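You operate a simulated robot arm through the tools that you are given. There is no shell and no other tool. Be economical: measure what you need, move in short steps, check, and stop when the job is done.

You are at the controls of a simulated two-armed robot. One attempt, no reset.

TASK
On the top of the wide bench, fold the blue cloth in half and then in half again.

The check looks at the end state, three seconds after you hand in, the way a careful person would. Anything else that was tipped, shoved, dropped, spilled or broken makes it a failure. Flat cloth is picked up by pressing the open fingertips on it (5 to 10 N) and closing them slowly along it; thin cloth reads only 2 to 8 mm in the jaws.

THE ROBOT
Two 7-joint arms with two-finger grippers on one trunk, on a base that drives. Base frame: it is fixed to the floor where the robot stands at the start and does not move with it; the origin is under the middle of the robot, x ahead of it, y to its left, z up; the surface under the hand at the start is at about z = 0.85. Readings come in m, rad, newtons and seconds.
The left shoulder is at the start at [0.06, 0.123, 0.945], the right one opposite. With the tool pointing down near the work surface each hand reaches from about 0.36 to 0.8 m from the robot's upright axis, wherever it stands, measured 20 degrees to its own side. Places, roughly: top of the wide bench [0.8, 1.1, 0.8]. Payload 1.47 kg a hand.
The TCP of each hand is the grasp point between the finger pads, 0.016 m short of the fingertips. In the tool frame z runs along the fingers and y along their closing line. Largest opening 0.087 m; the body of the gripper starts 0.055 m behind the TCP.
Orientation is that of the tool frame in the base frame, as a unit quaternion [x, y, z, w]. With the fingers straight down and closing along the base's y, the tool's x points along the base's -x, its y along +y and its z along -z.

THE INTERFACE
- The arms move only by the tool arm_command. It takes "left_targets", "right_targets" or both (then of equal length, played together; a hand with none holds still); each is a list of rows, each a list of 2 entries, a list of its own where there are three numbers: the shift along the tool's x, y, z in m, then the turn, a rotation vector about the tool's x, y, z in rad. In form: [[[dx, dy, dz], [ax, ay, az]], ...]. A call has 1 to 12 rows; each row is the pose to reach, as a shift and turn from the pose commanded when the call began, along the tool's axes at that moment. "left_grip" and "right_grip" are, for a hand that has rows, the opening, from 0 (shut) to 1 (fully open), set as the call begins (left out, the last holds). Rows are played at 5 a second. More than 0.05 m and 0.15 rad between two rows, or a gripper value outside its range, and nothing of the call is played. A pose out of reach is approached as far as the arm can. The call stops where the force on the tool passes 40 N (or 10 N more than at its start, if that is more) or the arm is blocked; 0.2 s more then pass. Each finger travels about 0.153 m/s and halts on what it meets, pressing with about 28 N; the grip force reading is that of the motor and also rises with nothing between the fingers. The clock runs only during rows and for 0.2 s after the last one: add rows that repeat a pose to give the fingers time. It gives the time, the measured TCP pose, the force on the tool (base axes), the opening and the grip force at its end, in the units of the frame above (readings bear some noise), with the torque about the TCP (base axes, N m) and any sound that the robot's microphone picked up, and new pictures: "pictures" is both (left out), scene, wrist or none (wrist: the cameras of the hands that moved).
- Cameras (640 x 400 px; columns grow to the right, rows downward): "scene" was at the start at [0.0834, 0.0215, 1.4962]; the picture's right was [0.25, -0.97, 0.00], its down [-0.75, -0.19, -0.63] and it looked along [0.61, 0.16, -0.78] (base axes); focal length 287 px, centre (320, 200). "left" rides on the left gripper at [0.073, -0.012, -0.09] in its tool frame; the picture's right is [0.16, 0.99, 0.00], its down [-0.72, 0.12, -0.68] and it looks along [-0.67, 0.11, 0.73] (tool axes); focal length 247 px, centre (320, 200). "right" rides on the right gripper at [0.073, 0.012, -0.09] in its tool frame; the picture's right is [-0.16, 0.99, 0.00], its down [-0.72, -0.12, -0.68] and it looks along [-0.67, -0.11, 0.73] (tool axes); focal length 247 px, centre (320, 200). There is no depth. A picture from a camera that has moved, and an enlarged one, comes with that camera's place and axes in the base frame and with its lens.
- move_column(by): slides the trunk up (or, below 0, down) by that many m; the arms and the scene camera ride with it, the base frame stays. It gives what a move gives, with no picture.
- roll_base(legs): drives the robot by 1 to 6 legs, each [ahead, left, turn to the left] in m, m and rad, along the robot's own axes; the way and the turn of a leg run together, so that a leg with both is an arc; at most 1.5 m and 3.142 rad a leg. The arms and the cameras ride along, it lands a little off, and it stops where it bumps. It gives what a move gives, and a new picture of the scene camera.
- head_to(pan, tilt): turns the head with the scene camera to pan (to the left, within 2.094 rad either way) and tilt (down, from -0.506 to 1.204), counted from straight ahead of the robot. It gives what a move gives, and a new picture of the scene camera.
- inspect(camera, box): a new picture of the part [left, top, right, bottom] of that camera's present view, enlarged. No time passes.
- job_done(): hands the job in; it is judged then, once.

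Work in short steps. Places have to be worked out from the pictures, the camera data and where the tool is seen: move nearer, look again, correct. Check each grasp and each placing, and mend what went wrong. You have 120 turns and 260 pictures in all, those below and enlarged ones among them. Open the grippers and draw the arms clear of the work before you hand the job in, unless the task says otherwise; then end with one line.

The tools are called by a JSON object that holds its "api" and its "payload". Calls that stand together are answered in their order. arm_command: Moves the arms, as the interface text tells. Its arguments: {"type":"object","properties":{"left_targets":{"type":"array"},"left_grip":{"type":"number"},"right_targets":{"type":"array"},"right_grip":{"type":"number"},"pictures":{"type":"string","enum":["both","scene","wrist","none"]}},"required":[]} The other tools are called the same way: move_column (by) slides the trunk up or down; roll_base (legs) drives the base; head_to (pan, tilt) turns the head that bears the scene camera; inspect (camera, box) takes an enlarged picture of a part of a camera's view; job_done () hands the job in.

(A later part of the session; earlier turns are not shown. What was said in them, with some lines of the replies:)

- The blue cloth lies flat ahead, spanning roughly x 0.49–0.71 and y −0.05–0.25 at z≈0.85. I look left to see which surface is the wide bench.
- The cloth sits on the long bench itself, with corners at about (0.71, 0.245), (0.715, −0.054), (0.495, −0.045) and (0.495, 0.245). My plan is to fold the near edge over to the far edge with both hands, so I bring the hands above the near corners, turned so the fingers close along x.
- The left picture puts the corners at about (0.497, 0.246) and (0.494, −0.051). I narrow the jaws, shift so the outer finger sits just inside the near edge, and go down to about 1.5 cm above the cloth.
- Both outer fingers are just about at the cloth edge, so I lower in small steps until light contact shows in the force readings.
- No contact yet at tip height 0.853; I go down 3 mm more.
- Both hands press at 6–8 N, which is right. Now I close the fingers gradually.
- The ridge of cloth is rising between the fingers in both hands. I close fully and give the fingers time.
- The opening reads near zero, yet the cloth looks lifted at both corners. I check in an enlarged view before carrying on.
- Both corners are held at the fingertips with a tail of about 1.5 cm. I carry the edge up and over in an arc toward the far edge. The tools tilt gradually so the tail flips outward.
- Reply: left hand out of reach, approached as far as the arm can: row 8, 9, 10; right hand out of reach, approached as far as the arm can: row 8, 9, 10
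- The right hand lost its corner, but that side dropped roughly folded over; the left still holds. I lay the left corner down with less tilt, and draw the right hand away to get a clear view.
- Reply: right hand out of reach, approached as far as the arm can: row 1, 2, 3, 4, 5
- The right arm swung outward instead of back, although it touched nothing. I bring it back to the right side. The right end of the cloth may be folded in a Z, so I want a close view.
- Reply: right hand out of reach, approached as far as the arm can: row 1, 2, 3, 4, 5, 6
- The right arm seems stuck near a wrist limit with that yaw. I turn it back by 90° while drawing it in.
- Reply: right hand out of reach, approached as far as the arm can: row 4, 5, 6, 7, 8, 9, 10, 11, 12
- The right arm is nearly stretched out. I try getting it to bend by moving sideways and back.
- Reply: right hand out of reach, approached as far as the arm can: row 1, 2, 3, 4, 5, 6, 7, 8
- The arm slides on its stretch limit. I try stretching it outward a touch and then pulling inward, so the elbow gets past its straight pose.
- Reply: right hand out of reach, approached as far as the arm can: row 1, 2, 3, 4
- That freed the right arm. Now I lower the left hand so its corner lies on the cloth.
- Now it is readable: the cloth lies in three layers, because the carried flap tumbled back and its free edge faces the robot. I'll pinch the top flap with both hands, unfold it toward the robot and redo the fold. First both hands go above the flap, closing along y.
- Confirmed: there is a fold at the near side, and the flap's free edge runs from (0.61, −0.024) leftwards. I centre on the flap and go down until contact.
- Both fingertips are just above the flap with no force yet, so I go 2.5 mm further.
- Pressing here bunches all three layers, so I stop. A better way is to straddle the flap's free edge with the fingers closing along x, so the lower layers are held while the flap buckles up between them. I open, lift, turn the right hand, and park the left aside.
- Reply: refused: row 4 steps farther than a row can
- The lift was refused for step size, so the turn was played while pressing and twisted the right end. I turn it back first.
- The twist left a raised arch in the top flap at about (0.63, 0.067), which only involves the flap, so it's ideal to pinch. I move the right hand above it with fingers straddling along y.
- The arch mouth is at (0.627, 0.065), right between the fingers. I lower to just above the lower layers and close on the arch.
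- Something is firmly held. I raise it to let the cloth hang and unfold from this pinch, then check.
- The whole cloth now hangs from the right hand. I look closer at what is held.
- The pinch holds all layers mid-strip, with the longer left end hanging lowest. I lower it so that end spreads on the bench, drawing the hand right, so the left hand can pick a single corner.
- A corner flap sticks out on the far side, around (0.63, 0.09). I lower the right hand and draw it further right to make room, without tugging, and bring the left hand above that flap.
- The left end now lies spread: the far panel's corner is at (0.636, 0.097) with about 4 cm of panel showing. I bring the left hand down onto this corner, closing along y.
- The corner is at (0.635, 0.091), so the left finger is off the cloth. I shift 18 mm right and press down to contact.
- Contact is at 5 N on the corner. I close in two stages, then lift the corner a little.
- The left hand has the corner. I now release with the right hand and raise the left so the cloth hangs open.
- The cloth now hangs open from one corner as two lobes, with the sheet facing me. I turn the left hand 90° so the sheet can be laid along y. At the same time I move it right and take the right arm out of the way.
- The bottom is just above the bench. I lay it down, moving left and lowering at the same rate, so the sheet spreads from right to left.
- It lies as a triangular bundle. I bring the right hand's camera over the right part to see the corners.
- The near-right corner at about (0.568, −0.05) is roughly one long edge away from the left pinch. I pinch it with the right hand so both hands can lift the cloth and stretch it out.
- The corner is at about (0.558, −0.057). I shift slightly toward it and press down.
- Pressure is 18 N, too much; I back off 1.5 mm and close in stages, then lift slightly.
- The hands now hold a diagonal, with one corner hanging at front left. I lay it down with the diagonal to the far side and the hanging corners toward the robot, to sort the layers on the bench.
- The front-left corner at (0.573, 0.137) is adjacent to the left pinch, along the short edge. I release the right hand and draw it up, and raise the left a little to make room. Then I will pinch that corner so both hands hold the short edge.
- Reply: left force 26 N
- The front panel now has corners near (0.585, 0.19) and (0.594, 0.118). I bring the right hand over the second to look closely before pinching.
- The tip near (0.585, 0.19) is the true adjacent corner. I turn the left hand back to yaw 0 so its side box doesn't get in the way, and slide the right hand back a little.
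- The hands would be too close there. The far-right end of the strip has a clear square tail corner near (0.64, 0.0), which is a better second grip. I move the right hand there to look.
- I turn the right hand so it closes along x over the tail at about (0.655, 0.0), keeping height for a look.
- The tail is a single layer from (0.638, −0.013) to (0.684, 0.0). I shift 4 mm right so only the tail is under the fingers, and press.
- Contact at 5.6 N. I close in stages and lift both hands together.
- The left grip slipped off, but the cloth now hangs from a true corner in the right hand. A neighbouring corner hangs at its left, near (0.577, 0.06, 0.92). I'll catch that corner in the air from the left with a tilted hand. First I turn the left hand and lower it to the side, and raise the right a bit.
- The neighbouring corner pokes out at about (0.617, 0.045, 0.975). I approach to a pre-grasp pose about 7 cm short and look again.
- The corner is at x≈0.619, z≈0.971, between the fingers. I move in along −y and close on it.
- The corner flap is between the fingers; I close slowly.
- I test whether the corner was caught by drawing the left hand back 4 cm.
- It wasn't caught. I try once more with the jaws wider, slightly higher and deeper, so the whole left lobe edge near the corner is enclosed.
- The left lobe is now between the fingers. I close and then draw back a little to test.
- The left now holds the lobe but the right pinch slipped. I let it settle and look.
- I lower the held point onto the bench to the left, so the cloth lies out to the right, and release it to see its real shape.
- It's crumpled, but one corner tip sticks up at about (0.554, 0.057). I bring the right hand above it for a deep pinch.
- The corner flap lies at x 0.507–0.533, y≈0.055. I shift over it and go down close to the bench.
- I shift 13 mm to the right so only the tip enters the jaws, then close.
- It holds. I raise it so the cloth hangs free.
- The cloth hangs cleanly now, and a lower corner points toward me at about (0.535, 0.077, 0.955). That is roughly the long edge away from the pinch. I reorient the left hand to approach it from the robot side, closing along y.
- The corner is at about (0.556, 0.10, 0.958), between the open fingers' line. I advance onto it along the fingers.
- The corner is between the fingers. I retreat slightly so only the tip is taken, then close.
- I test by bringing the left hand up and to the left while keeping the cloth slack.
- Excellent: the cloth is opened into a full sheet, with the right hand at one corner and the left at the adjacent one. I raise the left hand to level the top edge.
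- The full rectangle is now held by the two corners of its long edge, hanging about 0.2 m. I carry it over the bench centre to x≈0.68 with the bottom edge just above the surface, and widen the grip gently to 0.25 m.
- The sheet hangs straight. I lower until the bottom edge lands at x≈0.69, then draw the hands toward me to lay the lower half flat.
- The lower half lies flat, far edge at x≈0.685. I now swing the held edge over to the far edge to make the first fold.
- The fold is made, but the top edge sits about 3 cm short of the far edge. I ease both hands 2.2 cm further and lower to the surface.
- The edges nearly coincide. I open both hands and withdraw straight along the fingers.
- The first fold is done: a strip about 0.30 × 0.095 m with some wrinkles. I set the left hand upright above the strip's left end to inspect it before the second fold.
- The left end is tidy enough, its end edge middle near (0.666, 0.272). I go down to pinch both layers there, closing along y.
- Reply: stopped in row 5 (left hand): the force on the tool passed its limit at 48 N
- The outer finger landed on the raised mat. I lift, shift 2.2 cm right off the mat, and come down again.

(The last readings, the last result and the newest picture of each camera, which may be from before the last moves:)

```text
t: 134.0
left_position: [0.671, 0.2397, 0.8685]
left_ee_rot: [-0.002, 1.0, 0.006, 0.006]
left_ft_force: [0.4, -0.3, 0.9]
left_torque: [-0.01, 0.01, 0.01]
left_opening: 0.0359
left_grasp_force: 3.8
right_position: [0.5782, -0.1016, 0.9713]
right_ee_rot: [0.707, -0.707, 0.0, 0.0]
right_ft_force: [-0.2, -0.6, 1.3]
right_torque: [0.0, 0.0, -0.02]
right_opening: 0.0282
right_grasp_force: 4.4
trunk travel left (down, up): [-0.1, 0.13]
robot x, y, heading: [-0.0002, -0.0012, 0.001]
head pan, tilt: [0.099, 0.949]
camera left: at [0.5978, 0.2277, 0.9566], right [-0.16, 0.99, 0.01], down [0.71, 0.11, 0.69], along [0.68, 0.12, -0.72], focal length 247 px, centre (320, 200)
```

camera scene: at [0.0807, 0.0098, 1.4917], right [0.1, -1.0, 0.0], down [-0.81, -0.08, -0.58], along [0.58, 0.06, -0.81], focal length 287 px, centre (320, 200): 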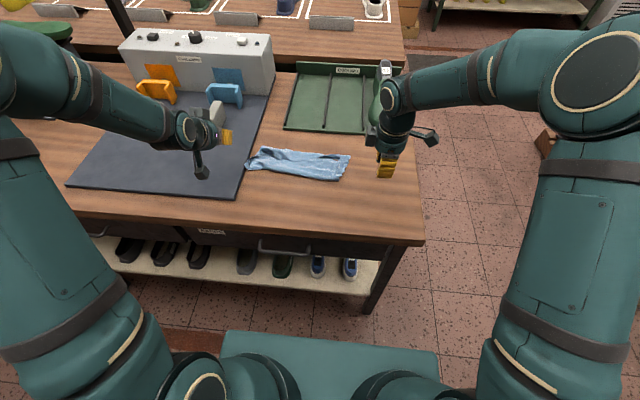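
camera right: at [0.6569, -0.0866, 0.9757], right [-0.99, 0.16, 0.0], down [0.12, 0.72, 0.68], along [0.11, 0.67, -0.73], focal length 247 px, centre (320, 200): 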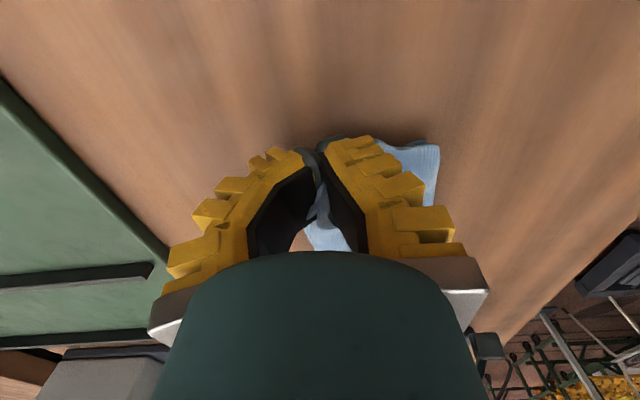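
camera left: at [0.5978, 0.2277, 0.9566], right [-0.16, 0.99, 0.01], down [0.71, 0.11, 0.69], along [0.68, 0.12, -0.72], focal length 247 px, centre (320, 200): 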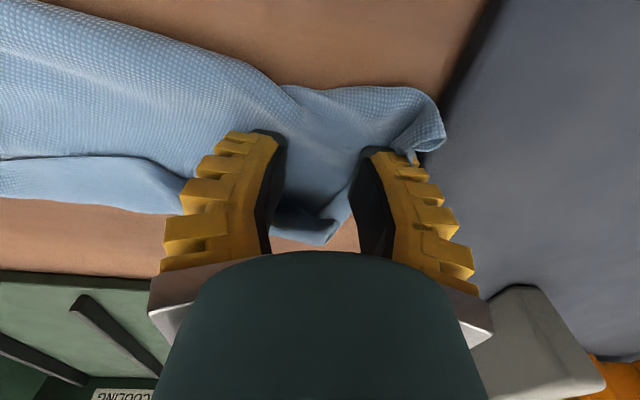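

Well placed now. I press to about 8 N and close in stages.

{"api": "arm_command", "payload": {"left_targets": [[[0, 0, 0.0015], [0, 0, 0]], [[0, 0, 0.003], [0, 0, 0]], [[0, 0, 0.003], [0, 0, 0]]], "left_grip": 0.3, "pictures": "none"}}

{"api": "arm_command", "payload": {"left_targets": [[[0, 0, 0], [0, 0, 0]], [[0, 0, 0], [0, 0, 0]]], "left_grip": 0.17, "pictures": "none"}}

{"api": "arm_command", "payload": {"left_targets": [[[0, 0, 0], [0, 0, 0]], [[0, 0, 0], [0, 0, 0]], [[0, 0, 0], [0, 0, 0]], [[0, 0, -0.015], [0, 0, 0]], [[0, -0.005, -0.03], [0, 0, 0]], [[0, -0.01, -0.05], [0, 0, 0]]], "left_grip": 0.0, "pictures": "wrist"}}

{"api": "inspect", "payload": {"camera": "scene", "box": [230, 110, 390, 215]}}

```text
t: 134.8
left_position: [0.6706, 0.2401, 0.8653]
left_ee_rot: [-0.001, 1.0, 0.006, 0.007]
left_ft_force: [0.6, 0.4, 13.0]
left_torque: [0.02, 0.0, 0.04]
left_opening: 0.0308
left_grasp_force: 2.6
right_position: [0.5784, -0.1014, 0.9717]
right_ee_rot: [0.707, -0.707, 0.0, 0.0]
right_ft_force: [-0.5, 0.9, -0.2]
right_torque: [-0.04, 0.0, 0.01]
right_opening: 0.028
right_grasp_force: 4.9
trunk travel left (down, up): [-0.1, 0.13]
robot x, y, heading: [-0.0009, -0.0002, -0.007]
head pan, tilt: [0.099, 0.949]
```

```text
t: 135.4
left_position: [0.67, 0.2395, 0.8654]
left_ee_rot: [-0.002, 1.0, 0.005, 0.007]
left_ft_force: [-0.3, 0.5, 12.7]
left_torque: [0.0, 0.0, -0.01]
left_opening: 0.0174
left_grasp_force: 7.6
right_position: [0.5784, -0.1019, 0.9712]
right_ee_rot: [0.708, -0.707, 0.001, -0.001]
right_ft_force: [0.2, 0.8, 0.4]
right_torque: [-0.03, 0.04, -0.01]
right_opening: 0.0283
right_grasp_force: 4.5
trunk travel left (down, up): [-0.1, 0.13]
robot x, y, heading: [0.0029, 0.0005, 0.004]
head pan, tilt: [0.099, 0.949]
```

```text
t: 136.8
left_position: [0.6688, 0.2299, 0.9125]
left_ee_rot: [-0.003, 1.0, 0.006, 0.007]
left_ft_force: [-0.4, -0.5, 0.3]
left_torque: [0.02, -0.04, -0.02]
left_opening: 0.0
left_grasp_force: 27.3
right_position: [0.5786, -0.1024, 0.9726]
right_ee_rot: [0.707, -0.707, 0.0, 0.001]
right_ft_force: [-0.6, 0.3, -1.5]
right_torque: [0.02, 0.01, 0.01]
right_opening: 0.0279
right_grasp_force: 4.2
trunk travel left (down, up): [-0.1, 0.13]
robot x, y, heading: [0.0016, 0.0006, 0.003]
head pan, tilt: [0.099, 0.949]
camera left: at [0.5957, 0.2174, 1.0027], right [-0.16, 0.99, 0.01], down [0.72, 0.11, 0.69], along [0.68, 0.12, -0.72], focal length 247 px, centre (320, 200)
```

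left: 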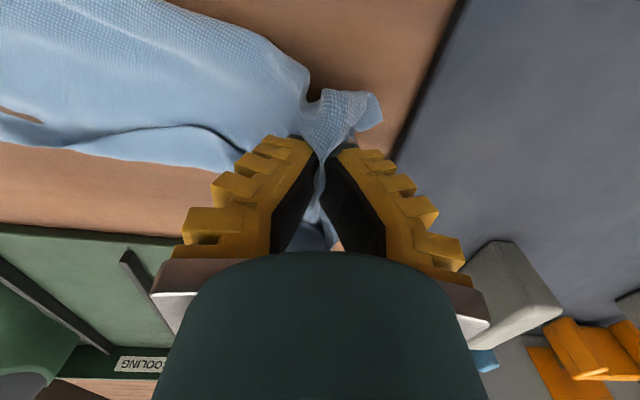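

```text
3.81 times, centred on (310, 162) of scene
camera zoom: at [0.0812, 0.0098, 1.4917], right [0.1, -0.99, 0.0], down [-0.81, -0.08, -0.58], along [0.58, 0.06, -0.81], focal length 1093 px, centre (358, 343)
```

zoom: 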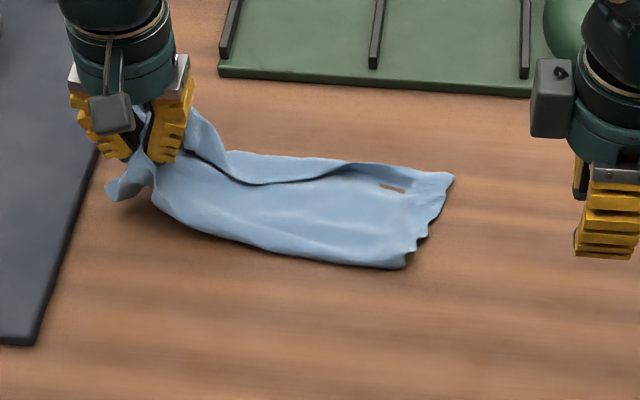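

The left end is held with both layers. I swing it over to the right end in an arc, tilting the hand so the tail flips outward. I overshoot slightly and come back, while the right hand gets out of the way.

{"api": "arm_command", "payload": {"left_targets": [[[0, -0.015, -0.025], [0, 0, 0]], [[0, -0.04, -0.047], [0, 0, 0]], [[0.001, -0.07, -0.055], [-0.08, 0, 0]], [[0.002, -0.1, -0.06], [-0.16, 0, 0]], [[0.004, -0.13, -0.055], [-0.24, 0, 0]], [[0.006, -0.157, -0.04], [-0.32, 0, 0]], [[0.008, -0.185, -0.018], [-0.4, 0, 0]], [[0.01, -0.205, 0.005], [-0.48, 0, 0]], [[0.01, -0.212, 0.02], [-0.5, 0, 0]], [[0.01, -0.212, 0.02], [-0.5, 0, 0]]], "right_targets": [[[0.03, 0.01, -0.01], [0, 0, 0]], [[0.06, 0.02, -0.02], [0, 0, 0]], [[0.09, 0.03, -0.03], [0, 0, 0]], [[0.12, 0.04, -0.04], [0, 0, 0]], [[0.15, 0.05, -0.05], [0, 0, 0]], [[0.18, 0.06, -0.05], [0, 0, 0]], [[0.18, 0.06, -0.05], [0, 0, 0]], [[0.18, 0.06, -0.05], [0, 0, 0]], [[0.18, 0.06, -0.05], [0, 0, 0]], [[0.18, 0.06, -0.05], [0, 0, 0]]], "pictures": "scene"}}

{"api": "inspect", "payload": {"camera": "scene", "box": [230, 110, 390, 215]}}

```text
t: 139.0
left_position: [0.6622, 0.0172, 0.8922]
left_ee_rot: [-0.003, 0.967, 0.253, 0.005]
left_ft_force: [-0.2, -0.2, -0.1]
left_torque: [0.01, -0.02, 0.01]
left_opening: 0.0005
left_grasp_force: 20.8
right_position: [0.5171, -0.2814, 1.0223]
right_ee_rot: [0.708, -0.706, 0.0, 0.0]
right_ft_force: [-0.3, -0.3, 0.1]
right_torque: [0.01, 0.03, -0.02]
right_opening: 0.0283
right_grasp_force: 4.7
trunk travel left (down, up): [-0.1, 0.13]
robot x, y, heading: [0.002, 0.0004, 0.001]
head pan, tilt: [0.099, 0.949]
camera scene: at [0.0815, 0.01, 1.4916], right [0.1, -0.99, 0.0], down [-0.81, -0.08, -0.58], along [0.58, 0.06, -0.81], focal length 287 px, centre (320, 200)
```

scene: 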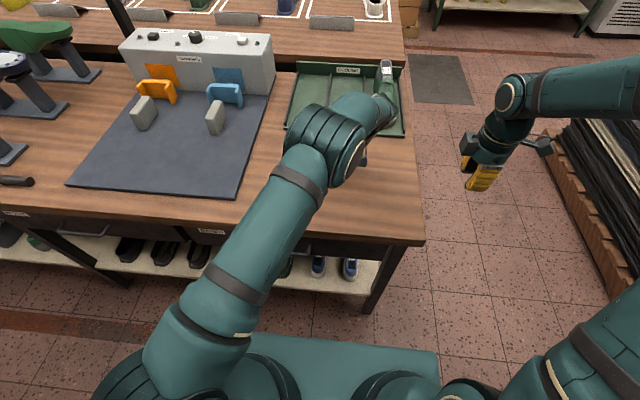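

```text
3.81 times, centred on (310, 162) of scene
camera zoom: at [0.0815, 0.01, 1.4916], right [0.1, -0.99, 0.0], down [-0.81, -0.08, -0.58], along [0.58, 0.06, -0.81], focal length 1093 px, centre (358, 343)
```

zoom: 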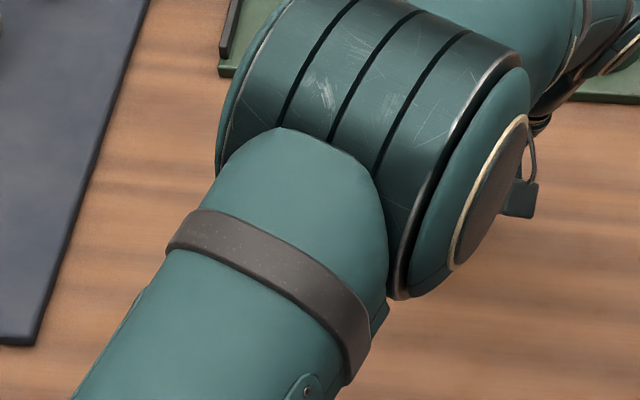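

My view is blocked by the arm, so I use the left wrist camera and the right one.

{"api": "inspect", "payload": {"camera": "left", "box": [100, 0, 500, 250]}}

{"api": "inspect", "payload": {"camera": "right", "box": [0, 0, 640, 400]}}

```text
1.60 times, centred on (300, 125) of left
camera zoom: at [0.5884, -0.037, 0.9635], right [-0.17, 0.86, 0.48], down [0.72, -0.23, 0.66], along [0.68, 0.45, -0.58], focal length 395 px, centre (352, 320)
```

zoom: 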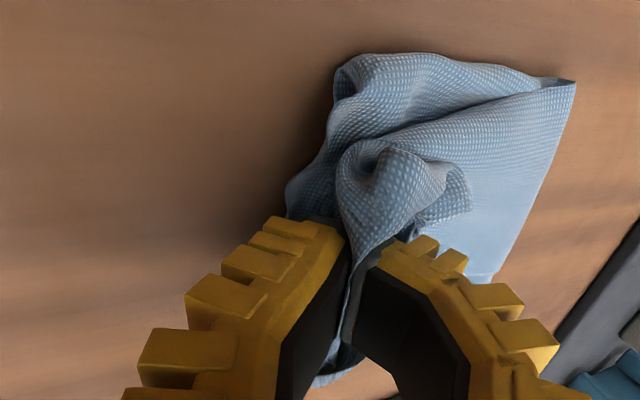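

```text
1.00 times, centred on (320, 200) of right (not enlarged: the box is as wide or as high as the picture)
camera zoom: at [0.5068, -0.3558, 1.1104], right [-0.99, 0.16, 0.0], down [0.11, 0.72, 0.68], along [0.11, 0.67, -0.73], focal length 247 px, centre (320, 200)
```

zoom: 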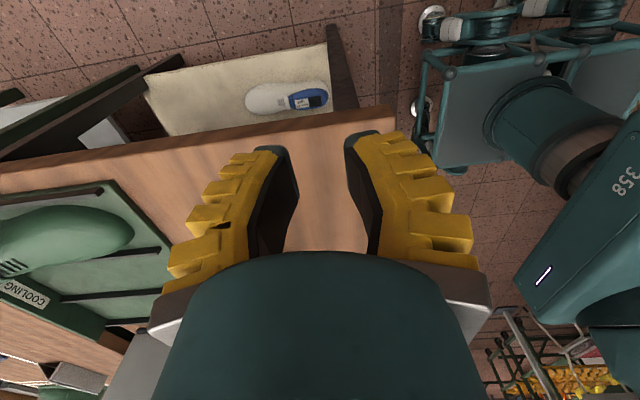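

The end is over the right edge; one tail corner is curled back on top. I lower to the surface, release and withdraw to see it from above.

{"api": "arm_command", "payload": {"left_targets": [[[0, 0.0, 0.01], [0, 0, 0]], [[0, 0.002, 0.018], [0, 0, 0]], [[0, 0.002, 0.018], [0, 0, 0]]], "pictures": "none"}}

{"api": "arm_command", "payload": {"left_targets": [[[0, 0, 0], [0, 0, 0]], [[0, 0, 0], [0, 0, 0]], [[0, 0, -0.02], [0, 0, 0]], [[0, 0, -0.05], [0, 0, 0]], [[0, 0.01, -0.08], [0.1, 0, 0]], [[0.02, 0.04, -0.1], [0.2, 0, 0]], [[0.04, 0.07, -0.1], [0.3, 0, 0]], [[0.06, 0.11, -0.09], [0.4, 0, 0]], [[0.08, 0.15, -0.07], [0.5, 0, 0]], [[0.1, 0.19, -0.05], [0.5, 0, 0]]], "left_grip": 0.4, "pictures": "scene"}}

{"api": "inspect", "payload": {"camera": "scene", "box": [250, 120, 390, 210]}}

```text
t: 139.8
left_position: [0.661, 0.0276, 0.8784]
left_ee_rot: [-0.003, 0.967, 0.254, 0.006]
left_ft_force: [0.7, 1.2, -0.3]
left_torque: [-0.02, 0.0, 0.01]
left_opening: 0.0
left_grasp_force: 20.7
right_position: [0.5183, -0.2802, 1.0215]
right_ee_rot: [0.708, -0.706, 0.0, 0.001]
right_ft_force: [0.7, 0.0, -0.6]
right_torque: [0.04, 0.02, -0.01]
right_opening: 0.0282
right_grasp_force: 4.7
trunk travel left (down, up): [-0.1, 0.13]
robot x, y, heading: [0.0004, 0.0021, 0.005]
head pan, tilt: [0.099, 0.949]
```

```text
t: 142.0
left_position: [0.5575, 0.167, 1.0127]
left_ee_rot: [-0.002, 1.0, 0.004, 0.006]
left_ft_force: [-1.1, -0.7, -0.1]
left_torque: [-0.04, 0.01, 0.01]
left_opening: 0.0406
left_grasp_force: 4.2
right_position: [0.5168, -0.2803, 1.0204]
right_ee_rot: [0.708, -0.707, 0.0, 0.0]
right_ft_force: [0.3, 0.7, 0.5]
right_torque: [-0.02, 0.01, -0.01]
right_opening: 0.0283
right_grasp_force: 4.8
trunk travel left (down, up): [-0.1, 0.13]
robot x, y, heading: [0.0021, -0.0011, -0.0]
head pan, tilt: [0.099, 0.949]
camera scene: at [0.081, 0.0106, 1.4917], right [0.1, -0.99, 0.0], down [-0.81, -0.08, -0.58], along [0.58, 0.06, -0.81], focal length 287 px, centre (320, 200)
```

scene: 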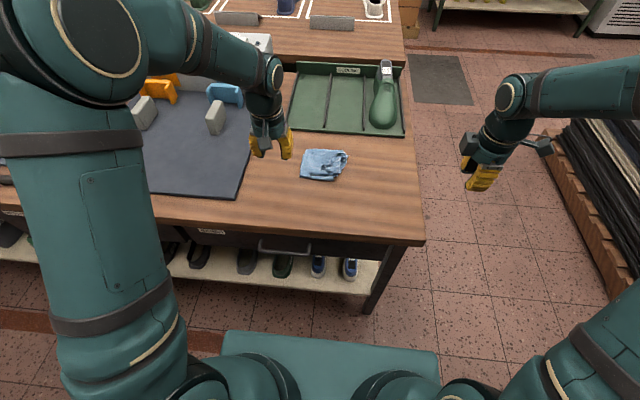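

```text
4.44 times, centred on (320, 165) of scene
camera zoom: at [0.081, 0.0106, 1.4917], right [0.1, -0.99, 0.0], down [-0.81, -0.08, -0.58], along [0.58, 0.06, -0.81], focal length 1275 px, centre (320, 356)
```

zoom: 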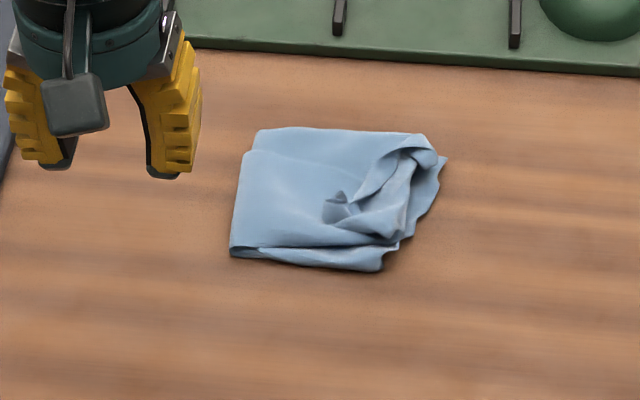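

Very good: a compact four-layer packet about 0.13 × 0.09 m. One corner of the carried end is curled back on top near (0.656, 0.059). I bring the left hand over it for a close look to flip it out.

{"api": "arm_command", "payload": {"left_targets": [[[-0.025, -0.025, 0.01], [0, 0, 0]], [[-0.05, -0.05, 0.03], [0, 0, 0]], [[-0.075, -0.075, 0.05], [0, 0, 0]], [[-0.095, -0.1, 0.07], [0, 0, 0]], [[-0.095, -0.105, 0.085], [0, 0, 0]], [[-0.095, -0.105, 0.085], [0, 0, 0]]], "left_grip": 0.4, "pictures": "none"}}

{"api": "inspect", "payload": {"camera": "left", "box": [160, 0, 480, 200]}}

```text
t: 143.4
left_position: [0.6558, 0.063, 0.9274]
left_ee_rot: [-0.002, 1.0, 0.006, 0.006]
left_ft_force: [0.4, 0.1, -0.2]
left_torque: [-0.01, -0.01, 0.01]
left_opening: 0.0408
left_grasp_force: 4.6
right_position: [0.5172, -0.2826, 1.0209]
right_ee_rot: [0.708, -0.706, 0.0, 0.0]
right_ft_force: [0.4, 0.0, -0.6]
right_torque: [-0.01, -0.01, -0.01]
right_opening: 0.0284
right_grasp_force: 4.3
trunk travel left (down, up): [-0.1, 0.13]
robot x, y, heading: [0.0007, 0.0026, -0.0]
head pan, tilt: [0.099, 0.949]
```

```text
2.00 times, centred on (320, 100) of left
camera zoom: at [0.5827, 0.0518, 1.0163], right [-0.16, 0.99, 0.01], down [0.72, 0.11, 0.69], along [0.68, 0.12, -0.72], focal length 494 px, centre (320, 400)
```

zoom: 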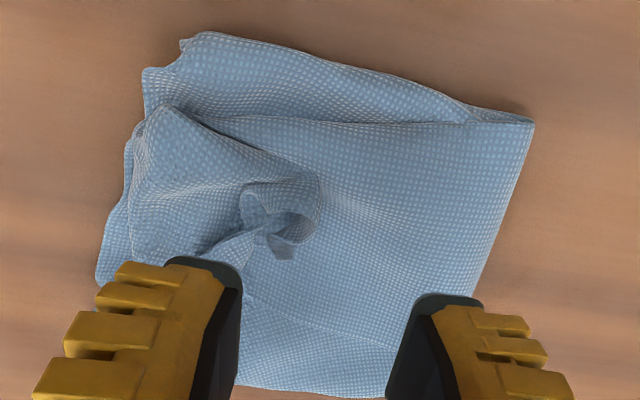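

The curled tip is a loop at (0.655, 0.052). I pinch just the loop from above without pressing, lift it, carry it toward the near-right corner and lay it down.

{"api": "arm_command", "payload": {"left_targets": [[[0.002, -0.006, 0.02], [0, 0, 0]], [[0.003, -0.011, 0.04], [0, 0, 0]], [[0.003, -0.011, 0.0545], [0, 0, 0]], [[0.003, -0.011, 0.0545], [0, 0, 0]]], "left_grip": 0.4, "pictures": "none"}}

{"api": "arm_command", "payload": {"left_targets": [[[0, 0, 0], [0, 0, 0]], [[0, 0, 0], [0, 0, 0]], [[0, 0, 0], [0, 0, 0]], [[0.004, -0.006, -0.012], [0, 0, 0]], [[0.008, -0.012, -0.022], [0, 0, 0]], [[0.014, -0.022, -0.028], [0, 0, 0]]], "left_grip": 0.0, "pictures": "wrist"}}

{"api": "inspect", "payload": {"camera": "left", "box": [160, 0, 480, 200]}}

```text
t: 144.4
left_position: [0.6534, 0.0537, 0.8733]
left_ee_rot: [-0.001, 1.0, 0.005, 0.006]
left_ft_force: [-0.5, -0.8, 0.5]
left_torque: [0.0, 0.03, -0.01]
left_opening: 0.0375
left_grasp_force: 3.7
right_position: [0.517, -0.2801, 1.0216]
right_ee_rot: [0.707, -0.707, 0.0, 0.0]
right_ft_force: [0.0, -0.4, 0.7]
right_torque: [-0.01, 0.02, -0.02]
right_opening: 0.0284
right_grasp_force: 4.3
trunk travel left (down, up): [-0.1, 0.13]
robot x, y, heading: [0.0024, 0.0, 0.0]
head pan, tilt: [0.099, 0.949]
```

```text
t: 145.8
left_position: [0.6385, 0.0311, 0.9006]
left_ee_rot: [-0.001, 1.0, 0.005, 0.007]
left_ft_force: [-1.5, -0.7, 0.1]
left_torque: [-0.01, 0.0, 0.0]
left_opening: 0.0001
left_grasp_force: 30.3
right_position: [0.5173, -0.281, 1.0211]
right_ee_rot: [0.707, -0.707, 0.0, 0.001]
right_ft_force: [0.5, 0.1, 0.0]
right_torque: [0.01, -0.02, -0.01]
right_opening: 0.028
right_grasp_force: 4.8
trunk travel left (down, up): [-0.1, 0.13]
robot x, y, heading: [-0.0012, 0.0029, 0.004]
head pan, tilt: [0.099, 0.949]
camera left: at [0.5659, 0.0185, 0.9902], right [-0.16, 0.99, 0.01], down [0.72, 0.11, 0.69], along [0.68, 0.12, -0.72], focal length 247 px, centre (320, 200)
```

left: 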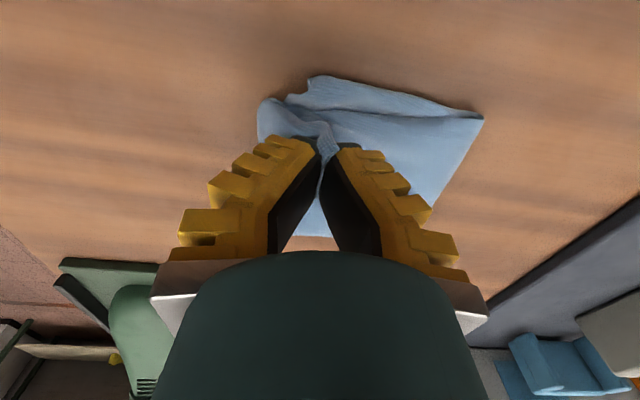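

```text
2.00 times, centred on (320, 100) of left
camera zoom: at [0.5659, 0.0185, 0.9902], right [-0.16, 0.99, 0.01], down [0.72, 0.11, 0.69], along [0.68, 0.12, -0.72], focal length 494 px, centre (320, 400)
```

zoom: 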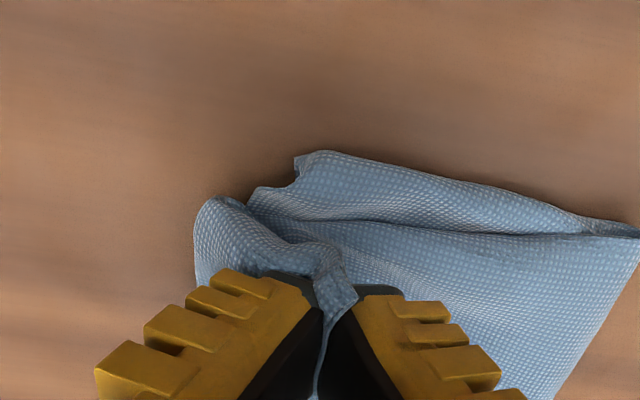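

The curled corner is held. I bring it to the near-right corner of the packet and release it there.

{"api": "arm_command", "payload": {"left_targets": [[[0.008, -0.012, -0.004], [0, 0, 0]], [[0.016, -0.025, -0.002], [0, 0, 0]], [[0.022, -0.036, 0.01], [0, 0, 0]], [[0.022, -0.036, 0.022], [0, 0, 0]], [[0.022, -0.036, 0.026], [0, 0, 0]], [[0.022, -0.036, 0.026], [0, 0, 0]]], "pictures": "none"}}

{"api": "arm_command", "payload": {"left_targets": [[[0, 0, 0], [0, 0, 0]], [[0, 0, 0], [0, 0, 0]], [[0, 0, -0.02], [0, 0, 0]], [[0, 0, -0.05], [0, 0, 0]], [[0, 0.03, -0.07], [0, 0, 0]], [[0.02, 0.07, -0.08], [0, 0, 0]], [[0.03, 0.11, -0.09], [0, 0, 0]], [[0.03, 0.15, -0.09], [0, 0, 0]]], "left_grip": 0.35, "pictures": "none"}}

{"api": "inspect", "payload": {"camera": "scene", "box": [250, 120, 390, 210]}}

```text
t: 147.2
left_position: [0.6186, -0.0041, 0.8744]
left_ee_rot: [-0.002, 1.0, 0.005, 0.006]
left_ft_force: [0.6, 0.3, -0.7]
left_torque: [-0.03, 0.03, -0.03]
left_opening: 0.0001
left_grasp_force: 27.2
right_position: [0.5193, -0.2814, 1.0212]
right_ee_rot: [0.708, -0.706, 0.001, 0.0]
right_ft_force: [-0.4, 0.3, 0.5]
right_torque: [0.0, 0.05, 0.02]
right_opening: 0.0281
right_grasp_force: 4.6
trunk travel left (down, up): [-0.1, 0.13]
robot x, y, heading: [-0.0017, 0.0016, 0.001]
head pan, tilt: [0.099, 0.949]
```

```text
t: 149.0
left_position: [0.5858, 0.147, 0.9671]
left_ee_rot: [-0.001, 1.0, 0.006, 0.006]
left_ft_force: [0.6, 1.0, 0.1]
left_torque: [-0.04, -0.01, 0.0]
left_opening: 0.0363
left_grasp_force: 4.6
right_position: [0.517, -0.2815, 1.0229]
right_ee_rot: [0.707, -0.707, 0.0, 0.0]
right_ft_force: [0.5, -0.3, -1.1]
right_torque: [-0.01, 0.02, -0.01]
right_opening: 0.0281
right_grasp_force: 4.6
trunk travel left (down, up): [-0.1, 0.13]
robot x, y, heading: [0.0003, -0.0022, 0.003]
head pan, tilt: [0.099, 0.949]
```

```text
4.44 times, centred on (320, 165) of scene
camera zoom: at [0.0817, 0.0109, 1.4916], right [0.1, -0.99, 0.0], down [-0.81, -0.08, -0.58], along [0.58, 0.06, -0.81], focal length 1275 px, centre (320, 356)
```

zoom: 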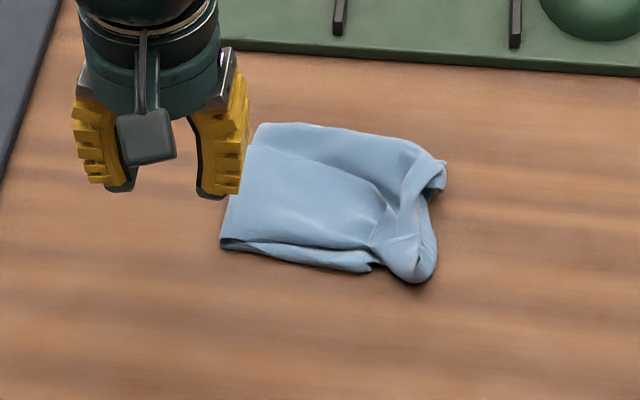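

The packet is now a neat four-layer rectangle with a small bulge at the right edge. I pat it gently at three points along that edge with the half-open fingertips.

{"api": "arm_command", "payload": {"left_targets": [[[-0.017, -0.03, 0.02], [0, 0, 0]], [[-0.034, -0.06, 0.04], [0, 0, 0]], [[-0.034, -0.1, 0.06], [0, 0, 0]], [[-0.034, -0.135, 0.075], [0, 0, 0]], [[-0.034, -0.135, 0.098], [0, 0, 0]], [[-0.034, -0.135, 0.078], [0, 0, 0]], [[-0.072, -0.135, 0.078], [0, 0, 0]], [[-0.072, -0.135, 0.098], [0, 0, 0]], [[-0.072, -0.135, 0.078], [0, 0, 0]], [[-0.109, -0.144, 0.078], [0, 0, 0]], [[-0.109, -0.144, 0.098], [0, 0, 0]], [[-0.109, -0.144, 0.065], [0, 0, 0]]], "left_grip": 0.2, "pictures": "none"}}

{"api": "arm_command", "payload": {"left_targets": [[[0, 0, -0.04], [0, 0, 0]], [[0.02, 0.03, -0.06], [0, 0, 0]], [[0.05, 0.06, -0.08], [0, 0, 0]], [[0.08, 0.09, -0.1], [0, 0, 0]], [[0.11, 0.12, -0.12], [0, 0, 0]], [[0.13, 0.16, -0.14], [0, 0, 0]], [[0.15, 0.2, -0.15], [0, 0, 0]], [[0.16, 0.24, -0.15], [0, 0, 0]]], "left_grip": 0.5, "pictures": "scene"}}

{"api": "inspect", "payload": {"camera": "scene", "box": [250, 120, 390, 210]}}

```text
t: 151.6
left_position: [0.6977, 0.0027, 0.9006]
left_ee_rot: [-0.002, 1.0, 0.006, 0.007]
left_ft_force: [-0.4, 0.3, -0.3]
left_torque: [-0.05, -0.03, -0.01]
left_opening: 0.0238
left_grasp_force: 5.2
right_position: [0.5174, -0.2801, 1.0205]
right_ee_rot: [0.708, -0.707, -0.001, 0.0]
right_ft_force: [0.3, -0.6, -0.2]
right_torque: [0.0, -0.02, -0.02]
right_opening: 0.0281
right_grasp_force: 4.3
trunk travel left (down, up): [-0.1, 0.13]
robot x, y, heading: [0.002, -0.0018, 0.001]
head pan, tilt: [0.099, 0.949]
```

```text
t: 153.4
left_position: [0.5348, 0.2405, 1.0507]
left_ee_rot: [-0.002, 1.0, 0.005, 0.006]
left_ft_force: [-0.5, 0.6, 0.1]
left_torque: [0.01, 0.02, 0.0]
left_opening: 0.049
left_grasp_force: 4.8
right_position: [0.517, -0.279, 1.0224]
right_ee_rot: [0.708, -0.706, 0.0, 0.0]
right_ft_force: [0.4, 0.1, 0.3]
right_torque: [-0.03, 0.04, 0.01]
right_opening: 0.0282
right_grasp_force: 4.6
trunk travel left (down, up): [-0.1, 0.13]
robot x, y, heading: [0.0022, 0.0043, -0.001]
head pan, tilt: [0.099, 0.949]
camera scene: at [0.0817, 0.0109, 1.4916], right [0.1, -0.99, 0.0], down [-0.81, -0.08, -0.58], along [0.58, 0.06, -0.81], focal length 287 px, centre (320, 200)
```

scene: 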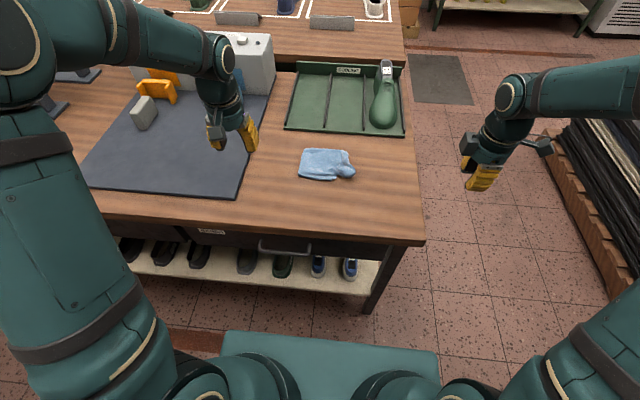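

```text
4.44 times, centred on (320, 165) of scene
camera zoom: at [0.0817, 0.0109, 1.4916], right [0.1, -0.99, 0.0], down [-0.81, -0.08, -0.58], along [0.58, 0.06, -0.81], focal length 1275 px, centre (320, 356)
```

zoom: 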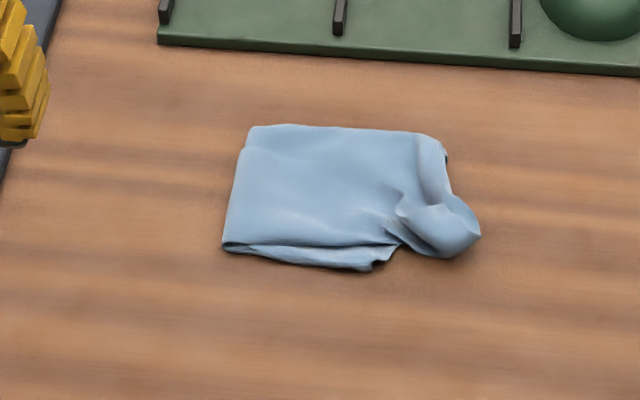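

The transit between pats nudged the loose corner into a tongue sticking out at about (0.645, −0.01). I go back with the left hand to pinch that tongue and set it back at the near-right corner.

{"api": "arm_command", "payload": {"left_targets": [[[-0.014, -0.031, 0.0], [0, 0, 0]], [[-0.028, -0.062, 0.01], [0, 0, 0]], [[-0.042, -0.093, 0.025], [0, 0, 0]], [[-0.056, -0.124, 0.045], [0, 0, 0]], [[-0.07, -0.155, 0.065], [0, 0, 0]], [[-0.084, -0.186, 0.085], [0, 0, 0]], [[-0.098, -0.217, 0.105], [0, 0, 0]], [[-0.112, -0.246, 0.125], [0, 0, 0]], [[-0.112, -0.246, 0.13], [0, 0, 0]]], "left_grip": 0.45, "pictures": "none"}}

{"api": "inspect", "payload": {"camera": "left", "box": [160, 0, 480, 200]}}

```text
t: 155.4
left_position: [0.6491, -0.0032, 0.9197]
left_ee_rot: [-0.002, 1.0, 0.006, 0.006]
left_ft_force: [0.8, 0.5, 0.7]
left_torque: [-0.01, -0.01, 0.02]
left_opening: 0.0449
left_grasp_force: 3.8
right_position: [0.5178, -0.2798, 1.0222]
right_ee_rot: [0.707, -0.707, -0.001, 0.0]
right_ft_force: [-0.1, 0.1, 1.0]
right_torque: [-0.01, 0.0, -0.05]
right_opening: 0.0283
right_grasp_force: 5.2
trunk travel left (down, up): [-0.1, 0.13]
robot x, y, heading: [0.0023, 0.0008, -0.006]
head pan, tilt: [0.099, 0.949]
```

```text
2.00 times, centred on (320, 100) of left
camera zoom: at [0.5747, -0.0161, 1.0087], right [-0.16, 0.99, 0.01], down [0.72, 0.11, 0.69], along [0.68, 0.12, -0.72], focal length 494 px, centre (320, 400)
```

zoom: 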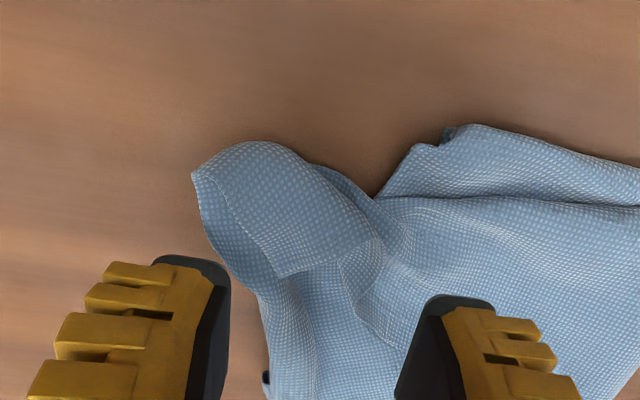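

The tongue is the carried end's corner, folded on itself, reaching to (0.632, −0.042). I pinch it across and set it back within the packet's outline at the near-right corner.

{"api": "arm_command", "payload": {"left_targets": [[[0.003, -0.008, 0.02], [0, 0, 0]], [[0.006, -0.016, 0.038], [0, 0, 0]], [[0.006, -0.016, 0.048], [0, 0, 0]], [[0.006, -0.016, 0.048], [0, 0, 0]]], "left_grip": 0.5, "pictures": "none"}}

{"api": "arm_command", "payload": {"left_targets": [[[0, 0, 0], [0, 0, 0]], [[0, 0, 0], [0, 0, 0]], [[0, 0, 0], [0, 0, 0]], [[0.0, 0.003, -0.012], [0, 0, 0]], [[0.008, 0.01, -0.018], [0, 0, 0]], [[0.016, 0.018, -0.018], [0, 0, 0]], [[0.024, 0.026, -0.012], [0, 0, 0]], [[0.026, 0.028, -0.003], [0, 0, 0]], [[0.026, 0.028, -0.003], [0, 0, 0]]], "left_grip": 0.0, "pictures": "none"}}

{"api": "inspect", "payload": {"camera": "left", "box": [160, 0, 480, 200]}}

```text
t: 156.4
left_position: [0.6425, -0.0214, 0.8706]
left_ee_rot: [-0.002, 1.0, 0.005, 0.006]
left_ft_force: [0.5, 0.4, 0.0]
left_torque: [-0.01, 0.01, -0.02]
left_opening: 0.049
left_grasp_force: 3.9
right_position: [0.5173, -0.2815, 1.0206]
right_ee_rot: [0.708, -0.706, 0.0, 0.0]
right_ft_force: [0.5, 0.6, 0.2]
right_torque: [0.0, -0.01, 0.0]
right_opening: 0.0281
right_grasp_force: 5.1
trunk travel left (down, up): [-0.1, 0.13]
robot x, y, heading: [0.0003, -0.0019, 0.002]
head pan, tilt: [0.099, 0.949]
```

```text
t: 158.4
left_position: [0.617, 0.0075, 0.873]
left_ee_rot: [-0.003, 1.0, 0.005, 0.007]
left_ft_force: [-1.1, -1.0, 0.2]
left_torque: [0.04, 0.02, 0.04]
left_opening: 0.0001
left_grasp_force: 29.6
right_position: [0.517, -0.2813, 1.0218]
right_ee_rot: [0.708, -0.706, -0.001, 0.0]
right_ft_force: [1.4, 0.1, 0.5]
right_torque: [-0.02, -0.03, 0.01]
right_opening: 0.028
right_grasp_force: 4.9
trunk travel left (down, up): [-0.1, 0.13]
robot x, y, heading: [-0.0002, 0.0011, -0.001]
head pan, tilt: [0.099, 0.949]
```

```text
2.00 times, centred on (320, 100) of left
camera zoom: at [0.5433, -0.0041, 0.9622], right [-0.16, 0.99, 0.01], down [0.72, 0.11, 0.69], along [0.68, 0.12, -0.72], focal length 494 px, centre (320, 400)
```

zoom: 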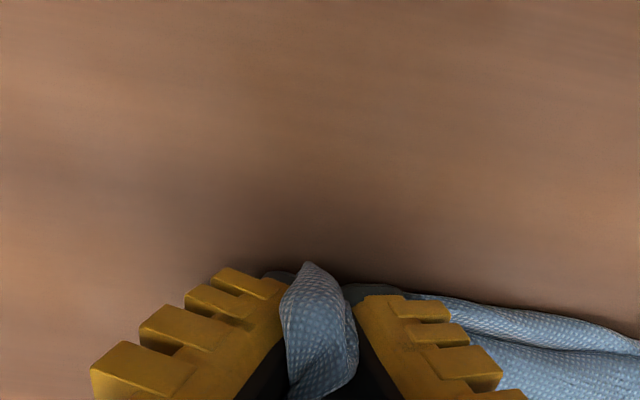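

I release with a modest opening, lift straight up and withdraw to look.

{"api": "arm_command", "payload": {"left_targets": [[[0, 0, 0.0], [0, 0, 0]], [[0, 0, 0.0], [0, 0, 0]], [[0, 0, -0.03], [0, 0, 0]], [[0, 0, -0.07], [0, 0, 0]], [[0, 0.03, -0.1], [0, 0, 0]], [[0, 0.07, -0.12], [0, 0, 0]], [[0, 0.11, -0.14], [0, 0, 0]], [[0.02, 0.15, -0.15], [0, 0, 0]], [[0.04, 0.19, -0.16], [0, 0, 0]], [[0.06, 0.23, -0.17], [0, 0, 0]]], "left_grip": 0.3, "pictures": "none"}}

{"api": "inspect", "payload": {"camera": "scene", "box": [250, 120, 390, 210]}}

```text
t: 160.6
left_position: [0.5545, 0.2387, 1.0459]
left_ee_rot: [-0.001, 1.0, 0.005, 0.006]
left_ft_force: [-0.5, 0.1, 0.3]
left_torque: [0.01, -0.02, 0.0]
left_opening: 0.0323
left_grasp_force: 4.8
right_position: [0.517, -0.2813, 1.0216]
right_ee_rot: [0.708, -0.706, 0.0, 0.0]
right_ft_force: [-0.5, -0.2, 0.4]
right_torque: [-0.03, -0.02, -0.03]
right_opening: 0.028
right_grasp_force: 4.7
trunk travel left (down, up): [-0.1, 0.13]
robot x, y, heading: [-0.0004, 0.0005, 0.002]
head pan, tilt: [0.099, 0.949]
```

```text
4.44 times, centred on (320, 165) of scene
camera zoom: at [0.0809, 0.011, 1.4917], right [0.1, -0.99, 0.0], down [-0.81, -0.08, -0.58], along [0.58, 0.06, -0.81], focal length 1275 px, centre (320, 356)
```

zoom: 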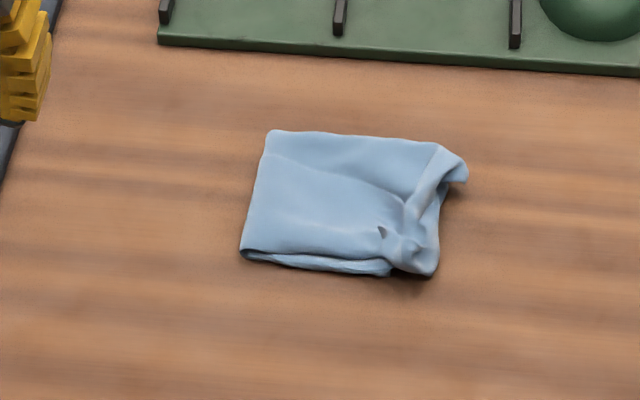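

The packet is now a neat four-layer rectangle on the bench, and nothing else looks disturbed. I open both grippers and raise the arms clear.

{"api": "arm_command", "payload": {"left_targets": [[[0.01, 0.01, -0.02], [0, 0, 0]], [[0.02, 0.02, -0.03], [0, 0, 0]], [[0.02, 0.02, -0.03], [0, 0, 0]]], "right_targets": [[[0, 0, -0.01], [0, 0, 0]], [[0, 0, -0.02], [0, 0, 0]], [[0, 0, -0.02], [0, 0, 0]]], "left_grip": 1.0, "right_grip": 1.0, "pictures": "scene"}}

```text
t: 161.4
left_position: [0.5347, 0.2576, 1.0764]
left_ee_rot: [-0.002, 1.0, 0.005, 0.005]
left_ft_force: [-0.3, -0.1, 0.2]
left_torque: [0.0, 0.0, 0.0]
left_opening: 0.0869
left_grasp_force: 0.0
right_position: [0.5189, -0.2809, 1.0433]
right_ee_rot: [0.708, -0.707, 0.0, 0.0]
right_ft_force: [-0.7, 0.3, -0.4]
right_torque: [0.0, 0.01, 0.0]
right_opening: 0.0868
right_grasp_force: 0.0
trunk travel left (down, up): [-0.1, 0.13]
robot x, y, heading: [-0.0003, 0.0006, 0.004]
head pan, tilt: [0.099, 0.949]
camera scene: at [0.0818, 0.01, 1.4916], right [0.1, -0.99, 0.0], down [-0.81, -0.08, -0.58], along [0.58, 0.06, -0.81], focal length 287 px, centre (320, 200)
```

scene: 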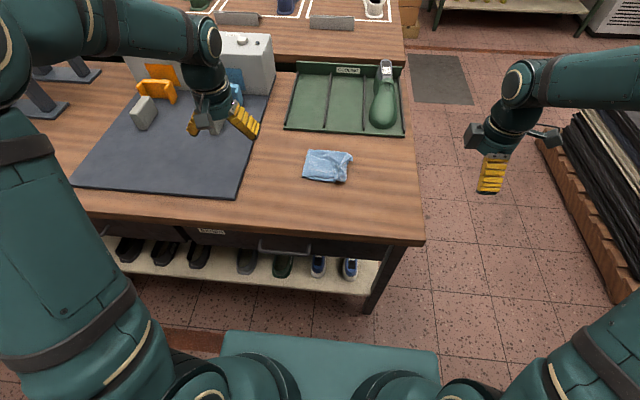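

The cloth lies folded in quarters, the arms are clear and the grippers are open, so I hand in.

{"api": "job_done", "payload": {}}

```text
The job is handed in.
```

The blue cloth is folded in half and then in half again on the wide bench. It makes a packet of about 13 × 9 cm, with a small bump at the near-right corner and a slight tip at the far-right corner. The left gripper briefly pressed on the dark mat at 48 N, but neither the mat nor anything else looks moved in the last picture.
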